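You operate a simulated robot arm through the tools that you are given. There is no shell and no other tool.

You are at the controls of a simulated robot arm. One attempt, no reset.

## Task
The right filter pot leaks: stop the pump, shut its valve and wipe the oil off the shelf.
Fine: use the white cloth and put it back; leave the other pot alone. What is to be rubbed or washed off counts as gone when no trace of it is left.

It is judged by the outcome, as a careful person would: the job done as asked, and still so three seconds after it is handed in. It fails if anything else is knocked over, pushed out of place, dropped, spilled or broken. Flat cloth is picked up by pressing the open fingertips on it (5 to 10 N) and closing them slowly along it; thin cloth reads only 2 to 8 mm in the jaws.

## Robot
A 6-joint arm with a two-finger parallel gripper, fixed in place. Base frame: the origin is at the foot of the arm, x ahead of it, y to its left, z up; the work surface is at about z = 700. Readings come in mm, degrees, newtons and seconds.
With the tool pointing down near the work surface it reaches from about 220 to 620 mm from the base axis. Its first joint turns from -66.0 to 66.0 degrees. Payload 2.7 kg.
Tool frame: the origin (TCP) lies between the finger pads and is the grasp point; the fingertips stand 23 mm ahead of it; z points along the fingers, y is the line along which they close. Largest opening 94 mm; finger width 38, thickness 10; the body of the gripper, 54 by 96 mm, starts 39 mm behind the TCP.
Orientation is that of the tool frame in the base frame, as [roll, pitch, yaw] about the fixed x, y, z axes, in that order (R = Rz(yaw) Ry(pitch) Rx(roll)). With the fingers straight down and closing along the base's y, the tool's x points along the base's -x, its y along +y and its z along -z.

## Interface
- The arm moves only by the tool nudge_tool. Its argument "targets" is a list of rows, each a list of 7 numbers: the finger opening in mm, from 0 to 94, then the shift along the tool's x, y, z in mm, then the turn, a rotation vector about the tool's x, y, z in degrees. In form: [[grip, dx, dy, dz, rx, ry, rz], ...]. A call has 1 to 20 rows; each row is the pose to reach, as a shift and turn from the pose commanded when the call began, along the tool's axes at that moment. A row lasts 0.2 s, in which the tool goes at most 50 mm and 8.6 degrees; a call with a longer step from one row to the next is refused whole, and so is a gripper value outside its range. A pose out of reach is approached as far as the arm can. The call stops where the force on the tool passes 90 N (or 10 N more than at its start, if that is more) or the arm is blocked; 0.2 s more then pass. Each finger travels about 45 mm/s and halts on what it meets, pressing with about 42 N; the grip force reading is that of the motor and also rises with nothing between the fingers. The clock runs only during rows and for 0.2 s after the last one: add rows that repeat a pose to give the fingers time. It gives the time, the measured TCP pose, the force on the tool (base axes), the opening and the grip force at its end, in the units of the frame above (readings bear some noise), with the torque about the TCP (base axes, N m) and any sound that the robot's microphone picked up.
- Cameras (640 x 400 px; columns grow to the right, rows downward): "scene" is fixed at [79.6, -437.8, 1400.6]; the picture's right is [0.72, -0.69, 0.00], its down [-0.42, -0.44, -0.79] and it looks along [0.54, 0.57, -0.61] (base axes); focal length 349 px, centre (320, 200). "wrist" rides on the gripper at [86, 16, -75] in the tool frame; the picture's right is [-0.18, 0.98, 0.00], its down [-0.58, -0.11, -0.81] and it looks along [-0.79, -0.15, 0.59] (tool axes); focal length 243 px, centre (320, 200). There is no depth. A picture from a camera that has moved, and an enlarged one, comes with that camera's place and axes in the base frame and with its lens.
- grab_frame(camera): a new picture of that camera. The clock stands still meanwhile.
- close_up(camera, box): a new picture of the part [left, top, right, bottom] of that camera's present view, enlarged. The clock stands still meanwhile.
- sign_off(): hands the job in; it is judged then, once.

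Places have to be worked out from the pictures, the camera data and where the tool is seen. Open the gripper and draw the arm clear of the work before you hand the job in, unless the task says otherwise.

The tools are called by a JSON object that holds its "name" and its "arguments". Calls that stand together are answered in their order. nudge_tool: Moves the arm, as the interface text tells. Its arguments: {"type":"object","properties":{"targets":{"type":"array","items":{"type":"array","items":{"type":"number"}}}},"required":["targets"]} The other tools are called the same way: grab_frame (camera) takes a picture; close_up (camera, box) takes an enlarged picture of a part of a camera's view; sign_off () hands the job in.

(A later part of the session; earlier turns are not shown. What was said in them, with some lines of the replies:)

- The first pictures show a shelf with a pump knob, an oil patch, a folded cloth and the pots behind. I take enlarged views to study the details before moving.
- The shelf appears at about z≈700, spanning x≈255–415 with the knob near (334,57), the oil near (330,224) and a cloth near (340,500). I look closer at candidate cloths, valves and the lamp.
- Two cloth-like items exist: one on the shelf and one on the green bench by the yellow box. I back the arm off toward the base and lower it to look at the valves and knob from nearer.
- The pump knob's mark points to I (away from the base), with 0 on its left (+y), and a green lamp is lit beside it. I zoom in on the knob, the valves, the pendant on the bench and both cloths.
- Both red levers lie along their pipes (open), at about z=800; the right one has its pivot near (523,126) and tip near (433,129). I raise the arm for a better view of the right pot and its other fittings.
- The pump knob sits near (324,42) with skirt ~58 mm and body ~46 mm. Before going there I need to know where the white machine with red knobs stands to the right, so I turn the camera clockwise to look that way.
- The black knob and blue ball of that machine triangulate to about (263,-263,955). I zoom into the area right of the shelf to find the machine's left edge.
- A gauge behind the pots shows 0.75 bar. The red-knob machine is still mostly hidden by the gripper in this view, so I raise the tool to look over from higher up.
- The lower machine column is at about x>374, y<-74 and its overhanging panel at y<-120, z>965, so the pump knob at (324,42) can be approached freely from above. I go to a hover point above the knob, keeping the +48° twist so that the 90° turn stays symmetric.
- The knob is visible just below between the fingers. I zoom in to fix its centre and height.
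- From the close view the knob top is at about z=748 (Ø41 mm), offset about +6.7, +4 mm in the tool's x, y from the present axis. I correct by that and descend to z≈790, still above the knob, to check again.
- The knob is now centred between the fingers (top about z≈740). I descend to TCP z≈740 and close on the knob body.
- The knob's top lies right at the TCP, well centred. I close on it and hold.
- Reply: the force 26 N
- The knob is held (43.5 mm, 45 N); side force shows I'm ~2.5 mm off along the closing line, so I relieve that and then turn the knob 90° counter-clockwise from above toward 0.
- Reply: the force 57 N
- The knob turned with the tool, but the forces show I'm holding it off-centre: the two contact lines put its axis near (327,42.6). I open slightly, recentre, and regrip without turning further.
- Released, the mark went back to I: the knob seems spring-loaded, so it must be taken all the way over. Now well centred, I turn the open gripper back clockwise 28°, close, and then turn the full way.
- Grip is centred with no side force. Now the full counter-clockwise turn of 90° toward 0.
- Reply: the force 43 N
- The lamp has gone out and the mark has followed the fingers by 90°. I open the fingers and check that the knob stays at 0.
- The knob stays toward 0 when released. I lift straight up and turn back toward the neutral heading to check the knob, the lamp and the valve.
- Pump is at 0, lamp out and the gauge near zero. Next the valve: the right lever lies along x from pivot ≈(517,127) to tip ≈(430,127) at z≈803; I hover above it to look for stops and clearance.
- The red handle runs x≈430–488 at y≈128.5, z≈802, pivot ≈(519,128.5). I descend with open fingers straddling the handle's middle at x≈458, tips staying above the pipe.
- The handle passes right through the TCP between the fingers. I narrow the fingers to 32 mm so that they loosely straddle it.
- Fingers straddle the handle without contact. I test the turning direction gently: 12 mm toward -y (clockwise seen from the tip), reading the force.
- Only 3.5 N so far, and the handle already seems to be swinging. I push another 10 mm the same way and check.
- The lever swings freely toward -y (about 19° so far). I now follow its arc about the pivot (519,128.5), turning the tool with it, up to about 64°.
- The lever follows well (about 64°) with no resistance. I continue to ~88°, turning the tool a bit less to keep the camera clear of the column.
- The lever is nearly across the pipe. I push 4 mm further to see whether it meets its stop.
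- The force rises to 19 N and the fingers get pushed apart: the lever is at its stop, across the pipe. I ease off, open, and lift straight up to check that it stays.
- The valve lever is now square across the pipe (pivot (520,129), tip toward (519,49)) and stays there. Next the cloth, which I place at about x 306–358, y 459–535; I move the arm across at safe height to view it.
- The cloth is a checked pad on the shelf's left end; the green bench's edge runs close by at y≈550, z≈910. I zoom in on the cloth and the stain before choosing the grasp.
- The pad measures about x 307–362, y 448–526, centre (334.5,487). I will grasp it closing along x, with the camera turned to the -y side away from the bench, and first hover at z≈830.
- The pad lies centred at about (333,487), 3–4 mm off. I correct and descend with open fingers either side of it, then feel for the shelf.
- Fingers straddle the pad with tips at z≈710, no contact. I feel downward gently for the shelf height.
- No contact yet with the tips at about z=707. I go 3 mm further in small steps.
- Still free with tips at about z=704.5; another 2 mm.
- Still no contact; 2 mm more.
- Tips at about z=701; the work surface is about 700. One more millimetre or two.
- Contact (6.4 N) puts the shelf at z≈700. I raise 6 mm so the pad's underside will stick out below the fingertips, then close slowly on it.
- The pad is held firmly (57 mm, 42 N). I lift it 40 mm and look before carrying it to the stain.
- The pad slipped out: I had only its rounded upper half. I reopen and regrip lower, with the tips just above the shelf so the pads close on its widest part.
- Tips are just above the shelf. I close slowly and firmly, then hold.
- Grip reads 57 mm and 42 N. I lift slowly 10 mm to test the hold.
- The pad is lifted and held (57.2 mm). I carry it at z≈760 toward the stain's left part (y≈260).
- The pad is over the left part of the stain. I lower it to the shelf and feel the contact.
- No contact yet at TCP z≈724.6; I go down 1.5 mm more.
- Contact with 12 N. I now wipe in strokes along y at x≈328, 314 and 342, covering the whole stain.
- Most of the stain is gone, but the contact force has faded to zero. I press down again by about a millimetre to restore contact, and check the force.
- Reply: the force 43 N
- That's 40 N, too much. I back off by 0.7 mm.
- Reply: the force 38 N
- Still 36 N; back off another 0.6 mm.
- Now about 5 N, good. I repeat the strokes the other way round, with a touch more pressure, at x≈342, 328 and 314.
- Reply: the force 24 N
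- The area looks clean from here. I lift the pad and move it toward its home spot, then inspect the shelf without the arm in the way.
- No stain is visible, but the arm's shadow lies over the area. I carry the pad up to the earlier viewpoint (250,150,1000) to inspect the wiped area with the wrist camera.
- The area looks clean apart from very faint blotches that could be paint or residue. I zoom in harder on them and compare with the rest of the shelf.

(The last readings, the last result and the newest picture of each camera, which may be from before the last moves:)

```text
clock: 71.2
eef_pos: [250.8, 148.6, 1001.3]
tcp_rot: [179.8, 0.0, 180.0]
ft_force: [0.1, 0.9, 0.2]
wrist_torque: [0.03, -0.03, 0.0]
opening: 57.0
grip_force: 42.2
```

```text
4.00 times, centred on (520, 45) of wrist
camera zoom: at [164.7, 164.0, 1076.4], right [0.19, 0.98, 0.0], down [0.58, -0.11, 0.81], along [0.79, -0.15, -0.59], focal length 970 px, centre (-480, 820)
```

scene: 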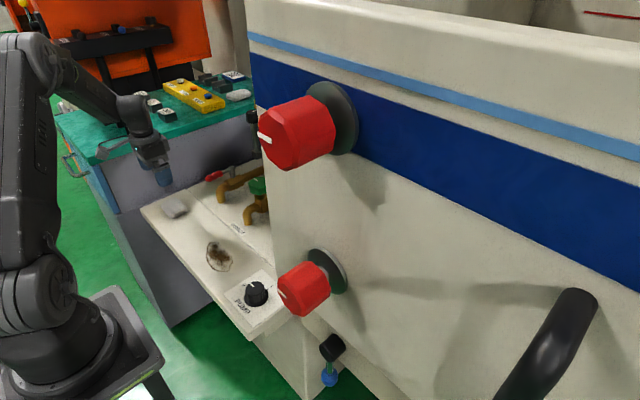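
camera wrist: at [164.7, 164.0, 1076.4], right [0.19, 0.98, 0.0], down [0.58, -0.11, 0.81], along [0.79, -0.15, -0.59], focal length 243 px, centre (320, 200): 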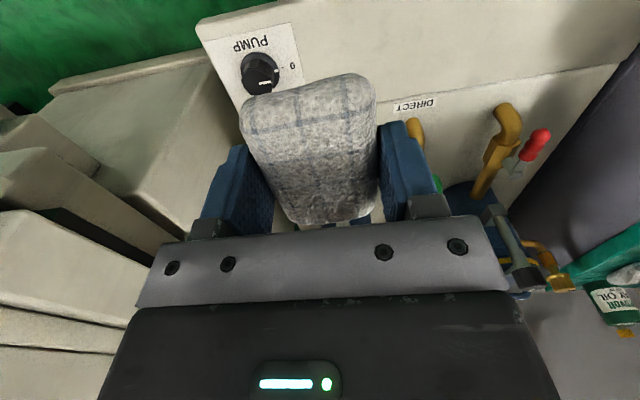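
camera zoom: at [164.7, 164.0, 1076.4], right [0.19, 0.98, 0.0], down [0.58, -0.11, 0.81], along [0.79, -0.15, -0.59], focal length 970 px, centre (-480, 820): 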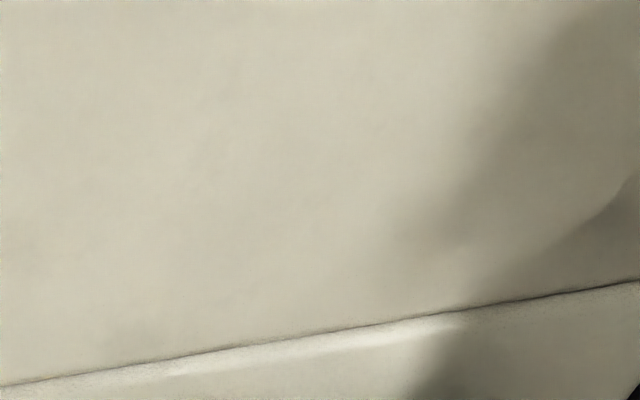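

No brown is left, only blotches like those elsewhere on the shelf. To be safe I'll give the area one more full pass, including cross strokes, so I carry the pad back over the spot.

{"name": "nudge_tool", "arguments": {"targets": [[28, -7, 10.1, 21.4, 0, 0, -8.2], [28, -14, 20.3, 42.7, 0, 0, -16.4], [28, -21, 30.4, 64, 0, 0, -24.6], [28, -28, 40.5, 85.5, 0, 0, -32.8], [28, -35, 50.6, 106.8, 0, 0, -41], [28, -42, 60.8, 128.2, 0, 0, -49.2], [28, -49, 70.9, 149.5, 0, 0, -57.4], [28, -56, 81, 170.9, 0, 0, -65.6], [28, -63, 91.1, 192.3, 0, 0, -73.8], [28, -70, 101.3, 213.6, 0, 0, -82], [28, -77.2, 111.4, 235, 0, 0, -90], [28, -77.2, 111.4, 235, 0, 0, -90]]}}

{"name": "grab_frame", "arguments": {"camera": "wrist"}}

```text
clock: 73.8
eef_pos: [326.6, 261.9, 764.9]
tcp_rot: [180.0, 0.1, -89.8]
ft_force: [-0.2, -0.2, 0.0]
wrist_torque: [0.0, 0.0, 0.01]
opening: 56.8
grip_force: 42.3
```

```text
taken
camera wrist: at [311.5, 173.9, 840.5], right [-0.98, 0.18, 0.0], down [0.11, 0.58, 0.81], along [0.15, 0.79, -0.59], focal length 243 px, centre (320, 200)
```

wrist: 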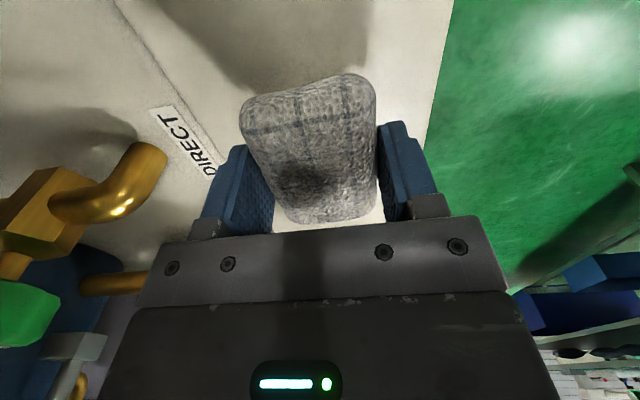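

The pad is still held as before, over (327,261). I lower it to the shelf in steps.

{"name": "nudge_tool", "arguments": {"targets": [[28, 0, 0, 18, 0, 0, 0], [28, 0, 0, 34, 0, 0, 0], [28, 0, 0, 39, 0, 0, 0], [28, 0, 0, 40.5, 0, 0, 0], [28, 0, 0, 41.2, 0, 0, 0], [28, 0, 0, 41.2, 0, 0, 0]]}}

```text
clock: 75.2
eef_pos: [328.1, 262.4, 722.7]
tcp_rot: [179.9, 0.1, -90.0]
ft_force: [0.4, -0.2, -0.4]
wrist_torque: [-0.01, 0.01, 0.03]
opening: 56.9
grip_force: 42.3
```

No contact yet; half a millimetre at a time.

{"name": "nudge_tool", "arguments": {"targets": [[28, 0, 0, 0.5, 0, 0, 0], [28, 0, 0, 0.5, 0, 0, 0]]}}

```text
clock: 75.8
eef_pos: [327.2, 262.6, 722.7]
tcp_rot: [180.0, 0.1, -90.0]
ft_force: [-0.4, -0.6, -0.7]
wrist_torque: [-0.03, -0.01, 0.0]
opening: 56.9
grip_force: 42.1
```

Still free; another half millimetre.

{"name": "nudge_tool", "arguments": {"targets": [[28, 0, 0, 0.6, 0, 0, 0], [28, 0, 0, 0.6, 0, 0, 0]]}}

```text
clock: 76.4
eef_pos: [327.6, 261.6, 722.3]
tcp_rot: [-180.0, 0.2, -89.9]
ft_force: [-0.1, -0.2, 2.6]
wrist_torque: [0.08, 0.01, 0.04]
opening: 57.3
grip_force: 41.9
```

Light contact now. I add 0.4 mm and do a third round of strokes along y at x≈328, 312 and 344.

{"name": "nudge_tool", "arguments": {"targets": [[28, 17, 0, 0.4, 0, 0, 0], [28, 34, 0, 0.4, 0, 0, 0], [28, 51, 0, 0.4, 0, 0, 0], [28, 68, 0, 0.4, 0, 0, 0], [28, 86, 0, 0.4, 0, 0, 0], [28, 86, 16, 0.4, 0, 0, 0], [28, 69, 16, 0.4, 0, 0, 0], [28, 52, 16, 0.4, 0, 0, 0], [28, 35, 16, 0.4, 0, 0, 0], [28, 18, 16, 0.4, 0, 0, 0], [28, 1, 16, 0.4, 0, 0, 0], [28, -10, 16, 0.4, 0, 0, 0], [28, -10, 0, 0.4, 0, 0, 0], [28, -10, -16, 0.4, 0, 0, 0], [28, 8, -16, 0.4, 0, 0, 0], [28, 25, -16, 0.4, 0, 0, 0], [28, 42, -16, 0.4, 0, 0, 0], [28, 59, -16, 0.4, 0, 0, 0], [28, 76, -16, 0.4, 0, 0, 0], [28, 86, -16, 0.4, 0, 0, 0]]}}

```text
clock: 78.2
eef_pos: [310.9, 201.2, 723.9]
tcp_rot: [179.4, -0.3, -91.0]
ft_force: [-1.2, 1.7, 7.3]
wrist_torque: [0.34, -0.19, 0.07]
opening: 57.1
grip_force: 42.0
stopped in row 9: the force on the tool passed its limit at 107 N (the readings are from after the stop); the commanded pose is now the measured one
```

The call stopped on a force spike (107 N), probably the pad or fingertips catching on the shelf. I lift slightly and look at how the pad sits in the fingers.

{"name": "nudge_tool", "arguments": {"targets": [[28, 0, 0, -5, 0, 0, 0], [28, 0, 0, -12, 0, 0, 0], [28, 0, 0, -12, 0, 0, 0]]}}

{"name": "grab_frame", "arguments": {"camera": "wrist"}}

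{"name": "close_up", "arguments": {"camera": "scene", "box": [150, 170, 300, 310]}}

```text
clock: 79.0
eef_pos: [310.1, 199.6, 734.4]
tcp_rot: [179.3, -0.4, -91.1]
ft_force: [0.0, -0.1, 0.0]
wrist_torque: [-0.01, 0.0, 0.0]
opening: 57.2
grip_force: 42.1
```

```text
taken
camera wrist: at [294.0, 113.2, 810.8], right [-0.98, 0.2, 0.01], down [0.13, 0.59, 0.8], along [0.16, 0.79, -0.6], focal length 243 px, centre (320, 200)
```

wrist: 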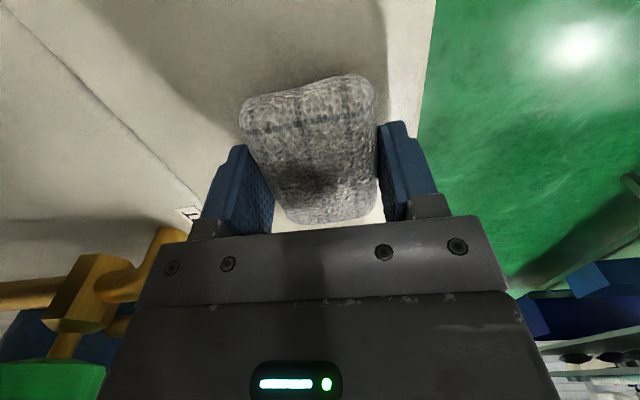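

```text
2.86 times, centred on (225, 240) of scene
camera zoom: at [79.6, -437.8, 1400.6], right [0.72, -0.69, 0.0], down [-0.42, -0.44, -0.79], along [0.54, 0.57, -0.61], focal length 996 px, centre (591, 86)
```

zoom: 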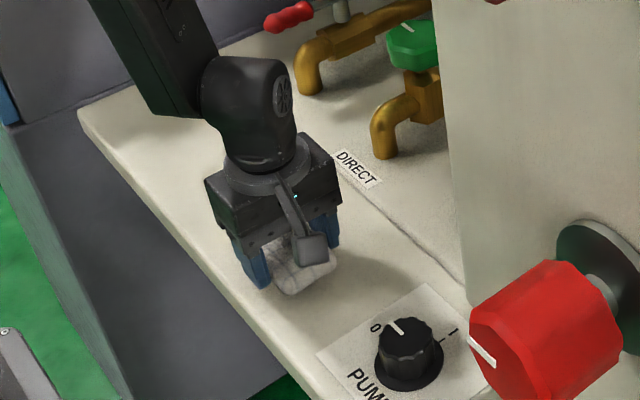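

The pad is still well seated, the tool just got tilted by under a degree. I straighten it, and move at this height to (341,180) for one more light stroke on the far side.

{"name": "nudge_tool", "arguments": {"targets": [[28, 0, 0, -2, 0.7, -0.4, -1.1], [28, 10, -16, -2, 0.7, -0.4, -1.1], [28, 20, -31, -2, 0.7, -0.4, -1.1], [28, 20, -31, -2, 0.7, -0.4, -1.1]]}}

```text
clock: 80.0
eef_pos: [341.2, 178.6, 738.1]
tcp_rot: [-179.9, 0.1, -89.9]
ft_force: [0.0, -1.2, -0.2]
wrist_torque: [0.0, 0.01, -0.06]
opening: 57.0
grip_force: 41.9
```

The tool is straight again. I lower the pad toward contact: 13 mm first, then small steps.

{"name": "nudge_tool", "arguments": {"targets": [[28, 0, 0, 8, 0, 0, 0], [28, 0, 0, 13, 0, 0, 0], [28, 0, 0, 14, 0, 0, 0], [28, 0, 0, 14, 0, 0, 0]]}}

```text
clock: 81.0
eef_pos: [341.4, 180.0, 722.4]
tcp_rot: [-179.9, -0.1, -90.0]
ft_force: [-0.9, -0.9, 2.5]
wrist_torque: [0.14, 0.1, 0.06]
opening: 57.0
grip_force: 42.2
```

Contact at 2.5 N. I make slower light strokes at x≈341 and back at x≈326.

{"name": "nudge_tool", "arguments": {"targets": [[28, -11, 0, 0.1, 0, 0, 0], [28, -22, 0, 0.1, 0, 0, 0], [28, -33, 0, 0.1, 0, 0, 0], [28, -44, 0, 0.1, 0, 0, 0], [28, -55, 0, 0.1, 0, 0, 0], [28, -66, 0, 0.1, 0, 0, 0], [28, -77, 0, 0.1, 0, 0, 0], [28, -88, 0, 0.1, 0, 0, 0], [28, -88, 8, 0.1, 0, 0, 0], [28, -88, 15, 0.1, 0, 0, 0], [28, -77, 15, 0.1, 0, 0, 0], [28, -66, 15, 0.1, 0, 0, 0], [28, -55, 15, 0.1, 0, 0, 0], [28, -44, 15, 0.1, 0, 0, 0], [28, -33, 15, 0.1, 0, 0, 0], [28, -22, 15, 0.1, 0, 0, 0], [28, -11, 15, 0.1, 0, 0, 0], [28, 0, 15, 0.1, 0, 0, 0]]}}

```text
clock: 84.8
eef_pos: [325.5, 180.3, 722.8]
tcp_rot: [-179.9, 0.0, -90.0]
ft_force: [0.4, 3.6, 7.5]
wrist_torque: [0.23, -0.06, 0.04]
opening: 57.2
grip_force: 42.0
```

Contact stays at 7.5 N. One last light stroke at x≈312 up to y≈268.

{"name": "nudge_tool", "arguments": {"targets": [[28, 0, 7, 0, 0, 0, 0], [28, 0, 14, 0, 0, 0, 0], [28, -11, 14, 0, 0, 0, 0], [28, -22, 14, 0, 0, 0, 0], [28, -33, 14, 0, 0, 0, 0], [28, -44, 14, 0, 0, 0, 0], [28, -55, 14, 0, 0, 0, 0], [28, -66, 14, 0, 0, 0, 0], [28, -77, 14, 0, 0, 0, 0], [28, -88, 14, 0, 0, 0, 0]]}}

```text
clock: 87.0
eef_pos: [312.0, 267.7, 722.2]
tcp_rot: [180.0, 0.0, -89.9]
ft_force: [-0.7, -1.1, 2.7]
wrist_torque: [-0.02, 0.0, 0.0]
opening: 57.0
grip_force: 41.9
```

I lift the pad and go again to the viewpoint at (250,150,1000) for an inspection with good light.

{"name": "nudge_tool", "arguments": {"targets": [[28, 0, 0, -15, 0, 0, 0], [28, 10.7, 5.6, -39, 0, 0, 8.2], [28, 21.4, 11.3, -63, 0, 0, 16.4], [28, 32.1, 17, -87, 0, 0, 24.6], [28, 42.8, 22.5, -111, 0, 0, 32.8], [28, 53.5, 28.2, -135, 0, 0, 41], [28, 64.2, 33.8, -159, 0, 0, 49.2], [28, 74.9, 39.5, -183, 0, 0, 57.4], [28, 85.6, 45, -207, 0, 0, 65.6], [28, 96.3, 50.7, -231, 0, 0, 73.8], [28, 107, 56.3, -255, 0, 0, 82], [28, 117.7, 62, -277, 0, 0, 90], [28, 117.7, 62, -277, 0, 0, 90]]}}

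{"name": "close_up", "arguments": {"camera": "scene", "box": [200, 235, 240, 280]}}

{"name": "close_up", "arguments": {"camera": "scene", "box": [180, 220, 270, 290]}}

{"name": "close_up", "arguments": {"camera": "wrist", "box": [300, 0, 460, 100]}}

```text
clock: 89.8
eef_pos: [250.8, 150.1, 999.6]
tcp_rot: [-180.0, 0.0, 179.9]
ft_force: [0.5, 0.3, -1.4]
wrist_torque: [0.01, -0.02, 0.03]
opening: 56.8
grip_force: 41.9
```

```text
8.89 times, centred on (220, 258) of scene
camera zoom: at [79.6, -437.8, 1400.6], right [0.72, -0.69, 0.0], down [-0.42, -0.44, -0.79], along [0.54, 0.57, -0.61], focal length 3098 px, centre (1209, -311)
```

zoom: 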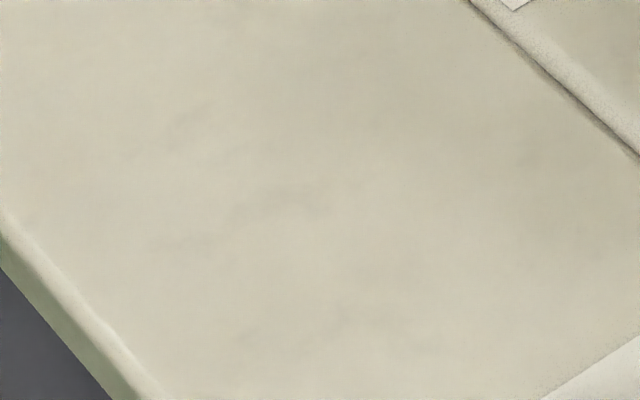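

```text
5.71 times, centred on (225, 255) of scene
camera zoom: at [79.6, -437.8, 1400.6], right [0.72, -0.69, 0.0], down [-0.42, -0.44, -0.79], along [0.54, 0.57, -0.61], focal length 1992 px, centre (863, -114)
```

zoom: 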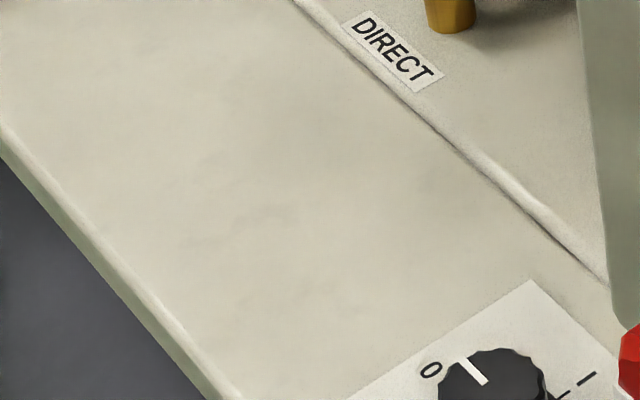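

```text
4.00 times, centred on (380, 50) of wrist
camera zoom: at [164.2, 165.3, 1074.9], right [0.19, 0.98, 0.0], down [0.58, -0.11, 0.81], along [0.79, -0.15, -0.59], focal length 970 px, centre (80, 800)
```

zoom: 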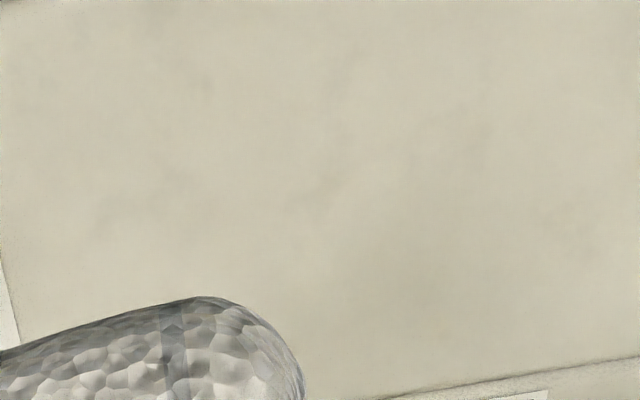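

The faint blotches are unchanged after the extra wiping, so they are paint; the shelf is clean. I carry the pad back to its home spot, hovering at z≈765 over (331.5,486.5).

{"name": "nudge_tool", "arguments": {"targets": [[28, -6.7, 28, 19.6, 0, 0, -7.5], [28, -13.5, 56.1, 39.1, 0, 0, -15], [28, -20.2, 84.1, 58.7, 0, 0, -22.5], [28, -26.9, 112.1, 78.2, 0, 0, -30], [28, -33.6, 140.2, 97.8, 0, 0, -37.5], [28, -40.4, 168.2, 117.3, 0, 0, -45], [28, -47.1, 196.2, 136.9, 0, 0, -52.5], [28, -53.8, 224.3, 156.4, 0, 0, -60], [28, -60.5, 252.3, 176, 0, 0, -67.5], [28, -67.3, 280.3, 195.5, 0, 0, -75], [28, -74, 308.4, 215, 0, 0, -82.5], [28, -80.7, 336.4, 234.6, 0, 0, -90], [28, -80.7, 336.4, 234.6, 0, 0, -90]]}}

{"name": "grab_frame", "arguments": {"camera": "wrist"}}

```text
clock: 92.6
eef_pos: [328.8, 486.9, 763.2]
tcp_rot: [179.9, -0.1, -89.9]
ft_force: [-0.1, 0.4, -0.8]
wrist_torque: [0.0, 0.03, 0.0]
opening: 57.0
grip_force: 41.8
```

```text
taken
camera wrist: at [313.9, 399.6, 839.0], right [-0.98, 0.18, 0.0], down [0.11, 0.58, 0.81], along [0.15, 0.79, -0.59], focal length 243 px, centre (320, 200)
```

wrist: 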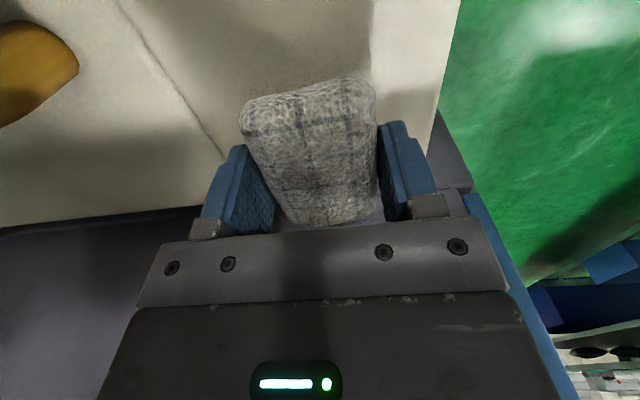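

The pad is above its home. I shift 2 mm in +x and lower it toward the shelf.

{"name": "nudge_tool", "arguments": {"targets": [[28, 0, -2, 12, 0, 0, 0], [28, 0, -2, 25, 0, 0, 0], [28, 0, -2, 34, 0, 0, 0], [28, 0, -2, 38, 0, 0, 0], [28, 0, -2, 39.5, 0, 0, 0], [28, 0, -2, 39.5, 0, 0, 0]]}}

```text
clock: 94.0
eef_pos: [332.5, 487.1, 725.1]
tcp_rot: [-179.9, -0.1, -89.9]
ft_force: [-0.1, 0.2, -0.4]
wrist_torque: [-0.03, 0.02, -0.01]
opening: 56.7
grip_force: 42.0
```

Just above the shelf; I lower another 1.5 mm until it touches.

{"name": "nudge_tool", "arguments": {"targets": [[28, 0, 0, 0.8, 0, 0, 0], [28, 0, 0, 1.5, 0, 0, 0], [28, 0, 0, 1.5, 0, 0, 0]]}}

```text
clock: 94.8
eef_pos: [333.9, 485.4, 723.9]
tcp_rot: [-179.9, 0.1, -90.1]
ft_force: [-0.7, -0.7, -0.3]
wrist_torque: [-0.01, 0.0, -0.02]
opening: 56.7
grip_force: 41.5
```

Still no contact; another millimetre.

{"name": "nudge_tool", "arguments": {"targets": [[28, 0, 0, 0.6, 0, 0, 0], [28, 0, 0, 1.2, 0, 0, 0], [28, 0, 0, 1.2, 0, 0, 0]]}}

```text
clock: 95.6
eef_pos: [333.4, 485.9, 720.8]
tcp_rot: [-180.0, 0.1, -90.0]
ft_force: [-1.2, -0.8, 0.4]
wrist_torque: [0.0, 0.04, 0.04]
opening: 57.0
grip_force: 42.0
```

Very near; half a millimetre more.

{"name": "nudge_tool", "arguments": {"targets": [[28, 0, 0, 0.6, 0, 0, 0], [28, 0, 0, 0.6, 0, 0, 0]]}}

```text
clock: 96.2
eef_pos: [333.5, 485.7, 723.0]
tcp_rot: [-179.9, 0.1, -89.8]
ft_force: [-5.0, -9.0, 14.1]
wrist_torque: [0.0, 0.6, 0.36]
opening: 57.0
grip_force: 42.3
```

Touching (14 N). I ease by 0.4 mm and open the fingers slowly.

{"name": "nudge_tool", "arguments": {"targets": [[50, 0, 0, -0.4, 0, 0, 0], [58, 0, 0, -0.4, 0, 0, 0], [64, 0, 0, -0.4, 0, 0, 0], [74, 0, 0, -0.4, 0, 0, 0], [84, 0, 0, -0.4, 0, 0, 0], [94, 0, 0, -0.4, 0, 0, 0], [94, 0, 0, -0.4, 0, 0, 0]]}}

{"name": "grab_frame", "arguments": {"camera": "wrist"}}

```text
clock: 97.8
eef_pos: [333.0, 487.4, 722.4]
tcp_rot: [180.0, 0.0, -90.0]
ft_force: [1.9, -1.2, 7.9]
wrist_torque: [-0.08, 0.36, -0.09]
opening: 93.2
grip_force: 0.0
```

```text
taken
camera wrist: at [317.2, 398.8, 798.0], right [-0.98, 0.18, 0.0], down [0.11, 0.58, 0.81], along [0.15, 0.79, -0.59], focal length 243 px, centre (320, 200)
```

wrist: 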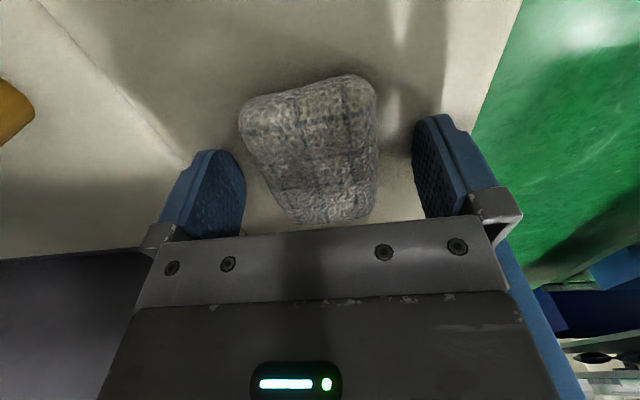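

The pad is released between the open fingers. I lift straight up and look at its place.

{"name": "nudge_tool", "arguments": {"targets": [[94, 0, 0, -15, 0, 0, 0], [94, 0, 0, -45, 0, 0, 0], [94, 0, 0, -90, 0, 0, 0], [94, 0, 0, -108, 0, 0, 0], [94, 0, 0, -108, 0, 0, 0]]}}

{"name": "grab_frame", "arguments": {"camera": "wrist"}}

{"name": "close_up", "arguments": {"camera": "scene", "box": [140, 160, 280, 250]}}

```text
clock: 99.0
eef_pos: [333.9, 485.9, 830.8]
tcp_rot: [-180.0, 0.0, -90.1]
ft_force: [0.4, -0.3, -0.7]
wrist_torque: [-0.02, 0.02, 0.02]
opening: 94.0
grip_force: 0.1
```

```text
taken
camera wrist: at [318.0, 397.7, 906.3], right [-0.98, 0.18, 0.0], down [0.11, 0.58, 0.81], along [0.15, 0.79, -0.59], focal length 243 px, centre (320, 200)
```

wrist: 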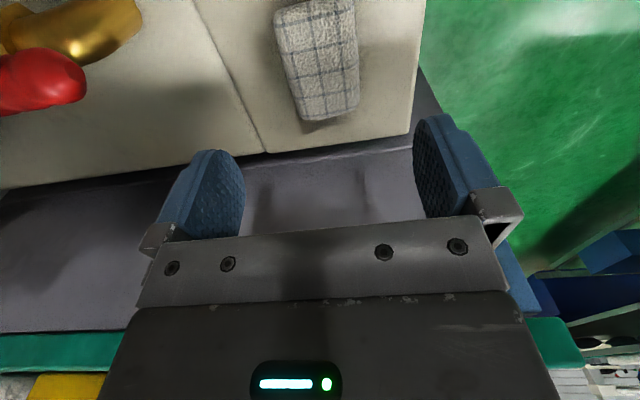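

```text
4.44 times, centred on (210, 205) of scene
camera zoom: at [79.6, -437.8, 1400.6], right [0.72, -0.69, 0.0], down [-0.42, -0.44, -0.79], along [0.54, 0.57, -0.61], focal length 1549 px, centre (809, 178)
```

zoom: 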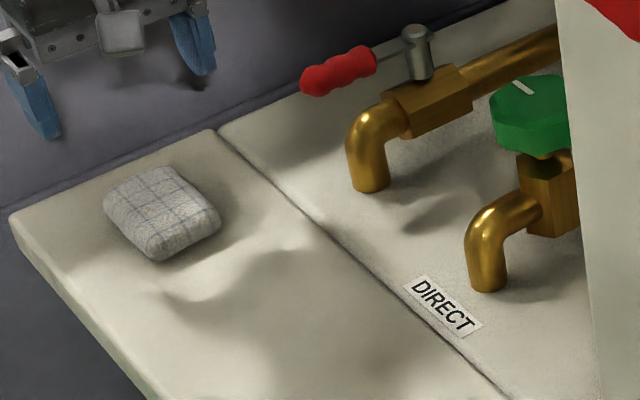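

The pad lies exactly where it was at the start. I withdraw the arm up and back to (250,150,1180) and verify knob, lamp, gauge and valve.

{"name": "nudge_tool", "arguments": {"targets": [[94, 28, 7, -29, 0, 0, 7.5], [94, 56, 14, -58, 0, 0, 15], [94, 84, 21, -87, 0, 0, 22.5], [94, 112, 28, -116, 0, 0, 30], [94, 140, 35, -145, 0, 0, 37.5], [94, 168, 42, -175, 0, 0, 45], [94, 196, 49, -204, 0, 0, 52.5], [94, 224, 56, -233, 0, 0, 60], [94, 252, 63, -262, 0, 0, 67.5], [94, 280, 70, -291, 0, 0, 75], [94, 308, 77, -320, 0, 0, 82.5], [94, 336, 84, -349, 0, 0, 90], [94, 336, 84, -349, 0, 0, 90]]}}

{"name": "grab_frame", "arguments": {"camera": "wrist"}}

{"name": "close_up", "arguments": {"camera": "wrist", "box": [220, 0, 540, 210]}}

{"name": "grab_frame", "arguments": {"camera": "scene"}}

```text
clock: 101.8
eef_pos: [249.4, 152.8, 1177.6]
tcp_rot: [180.0, 0.0, 179.9]
ft_force: [0.1, -0.4, 0.6]
wrist_torque: [0.0, 0.02, -0.03]
opening: 94.2
grip_force: 0.1
```

```text
taken
camera wrist: at [162.4, 166.7, 1253.2], right [0.19, 0.98, 0.0], down [0.58, -0.11, 0.81], along [0.79, -0.15, -0.59], focal length 243 px, centre (320, 200)
```

wrist: 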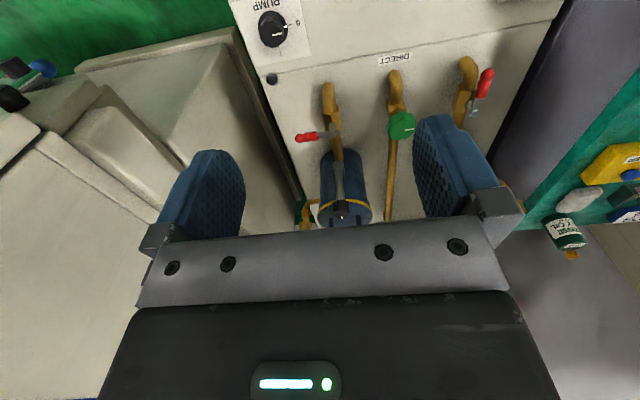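

```text
1.90 times, centred on (380, 105) of wrist
camera zoom: at [162.4, 166.7, 1253.2], right [0.19, 0.98, 0.0], down [0.58, -0.11, 0.81], along [0.79, -0.15, -0.59], focal length 462 px, centre (206, 381)
```

zoom: 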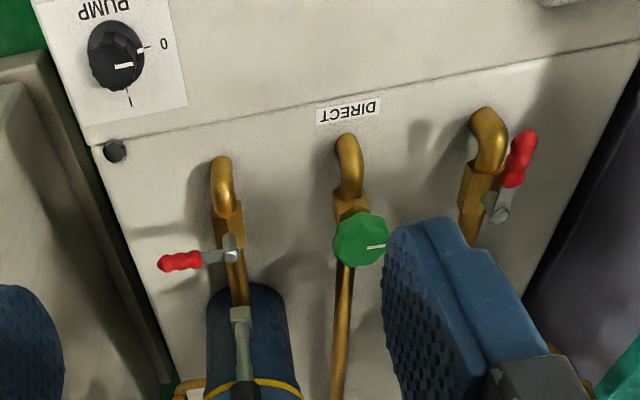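

```text
taken
```

scene: 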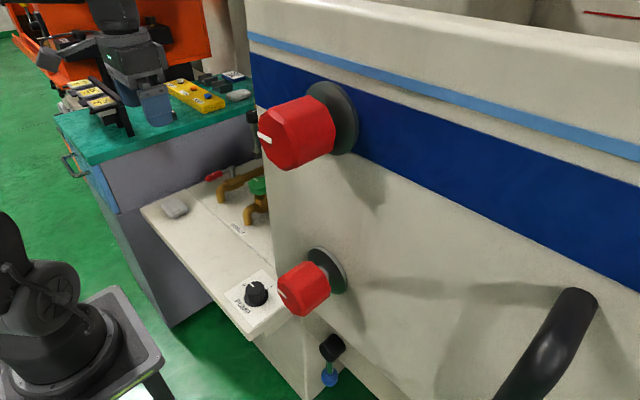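

The lever is square across the pipe, the pump mark is at 0 and the lamp is out. I check the pot's other fitting (black knob on a stem) and the gauge once more to be sure which part is the valve.

{"name": "close_up", "arguments": {"camera": "wrist", "box": [285, 120, 405, 230]}}

{"name": "close_up", "arguments": {"camera": "wrist", "box": [230, 0, 330, 100]}}

{"name": "close_up", "arguments": {"camera": "scene", "box": [130, 150, 290, 330]}}

```text
3.64 times, centred on (345, 175) of wrist
camera zoom: at [162.4, 166.7, 1253.2], right [0.19, 0.98, 0.0], down [0.58, -0.11, 0.81], along [0.79, -0.15, -0.59], focal length 882 px, centre (229, 291)
```

zoom: 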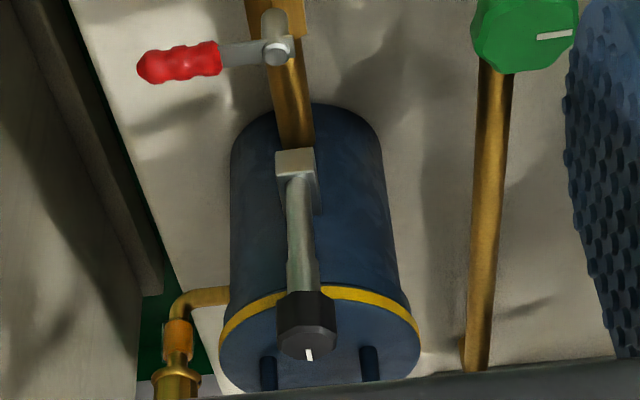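

```text
4.00 times, centred on (280, 50) of wrist
camera zoom: at [162.4, 166.7, 1253.2], right [0.19, 0.98, 0.0], down [0.58, -0.11, 0.81], along [0.79, -0.15, -0.59], focal length 970 px, centre (480, 800)
```

zoom: 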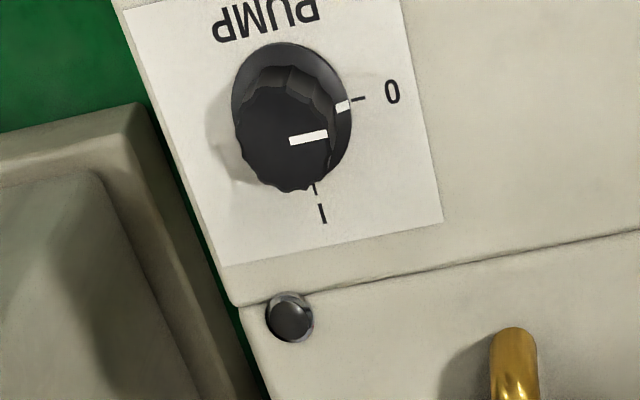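

```text
2.22 times, centred on (210, 240) of scene
camera zoom: at [79.6, -437.8, 1400.6], right [0.72, -0.69, 0.0], down [-0.42, -0.44, -0.79], along [0.54, 0.57, -0.61], focal length 775 px, centre (564, 111)
```

zoom: 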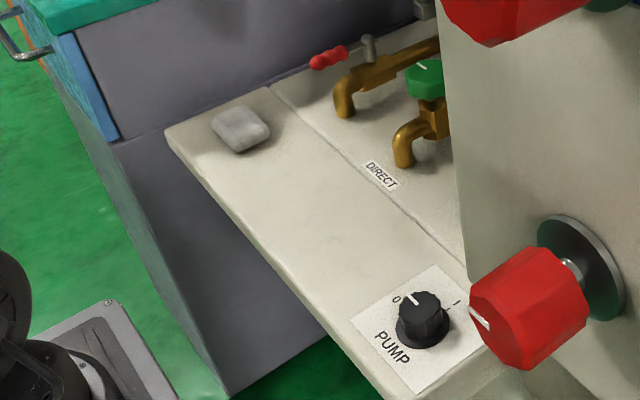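

Everything is in place: pump at 0, lever shut, shelf clean, cloth back. I let a few seconds pass with the arm still to make sure nothing drifts or drips again.

{"name": "nudge_tool", "arguments": {"targets": [[94, 0, 0, 0, 0, 0, 0], [94, 0, 0, 0, 0, 0, 0], [94, 0, 0, 0, 0, 0, 0], [94, 0, 0, 0, 0, 0, 0], [94, 0, 0, 0, 0, 0, 0], [94, 0, 0, 0, 0, 0, 0], [94, 0, 0, 0, 0, 0, 0], [94, 0, 0, 0, 0, 0, 0], [94, 0, 0, 0, 0, 0, 0], [94, 0, 0, 0, 0, 0, 0], [94, 0, 0, 0, 0, 0, 0], [94, 0, 0, 0, 0, 0, 0], [94, 0, 0, 0, 0, 0, 0], [94, 0, 0, 0, 0, 0, 0], [94, 0, 0, 0, 0, 0, 0]]}}

{"name": "close_up", "arguments": {"camera": "scene", "box": [180, 220, 270, 290]}}

{"name": "close_up", "arguments": {"camera": "wrist", "box": [220, 0, 540, 210]}}

```text
clock: 105.0
eef_pos: [248.8, 151.8, 1177.2]
tcp_rot: [180.0, 0.1, 179.9]
ft_force: [0.4, 0.4, 0.8]
wrist_torque: [0.02, 0.0, -0.03]
opening: 94.1
grip_force: 0.0
```

```text
5.71 times, centred on (225, 255) of scene
camera zoom: at [79.6, -437.8, 1400.6], right [0.72, -0.69, 0.0], down [-0.42, -0.44, -0.79], along [0.54, 0.57, -0.61], focal length 1992 px, centre (863, -114)
```

zoom: 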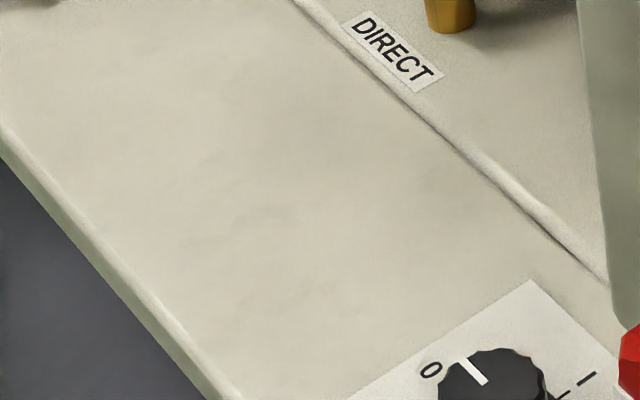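

```text
1.90 times, centred on (380, 105) of wrist
camera zoom: at [162.5, 166.9, 1252.9], right [0.18, 0.98, 0.0], down [0.58, -0.11, 0.81], along [0.79, -0.15, -0.59], focal length 462 px, centre (206, 381)
```

zoom: 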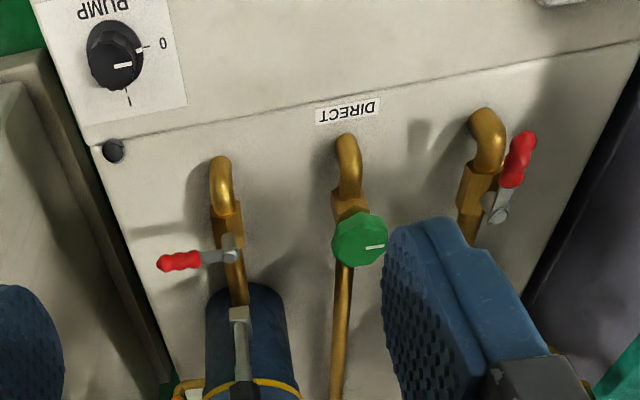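

All is stable after more than three seconds: pump off, right valve shut, shelf clean, cloth back, the other pot untouched, and the arm clear with the gripper open. I hand the job in.

{"name": "sign_off", "arguments": {}}

```text
The job is handed in.
```

The pump is stopped, the right pot's valve is shut and the oil is wiped off the shelf. I handed the job in after watching it stay that way for a further three seconds.

- **Pump:** the knob is at 0, the green lamp is out, and the gauge, which had read 0.75 bar, had dropped to about zero.
- **Valve:** I took the red lever on the right pot's pipe to be its valve. It now sits square across the pipe, against its stop. I did not touch the black knob on the pot's stem.
- **Shelf:** no brown is left. Some faint blotches remain in the wiped area, but they did not change with extra wiping and match the paint elsewhere on the shelf.
- **Cloth:** I used the white checked cloth on the shelf, and it is back where it was. It slipped out of the fingers on the first grip without moving noticeably.

During the third round of wiping, a force spike of 107 N stopped one stroke. I lifted and checked the cloth, then finished with lighter strokes, and saw no damage. The left pot is untouched, and the arm is clear with the gripper open.
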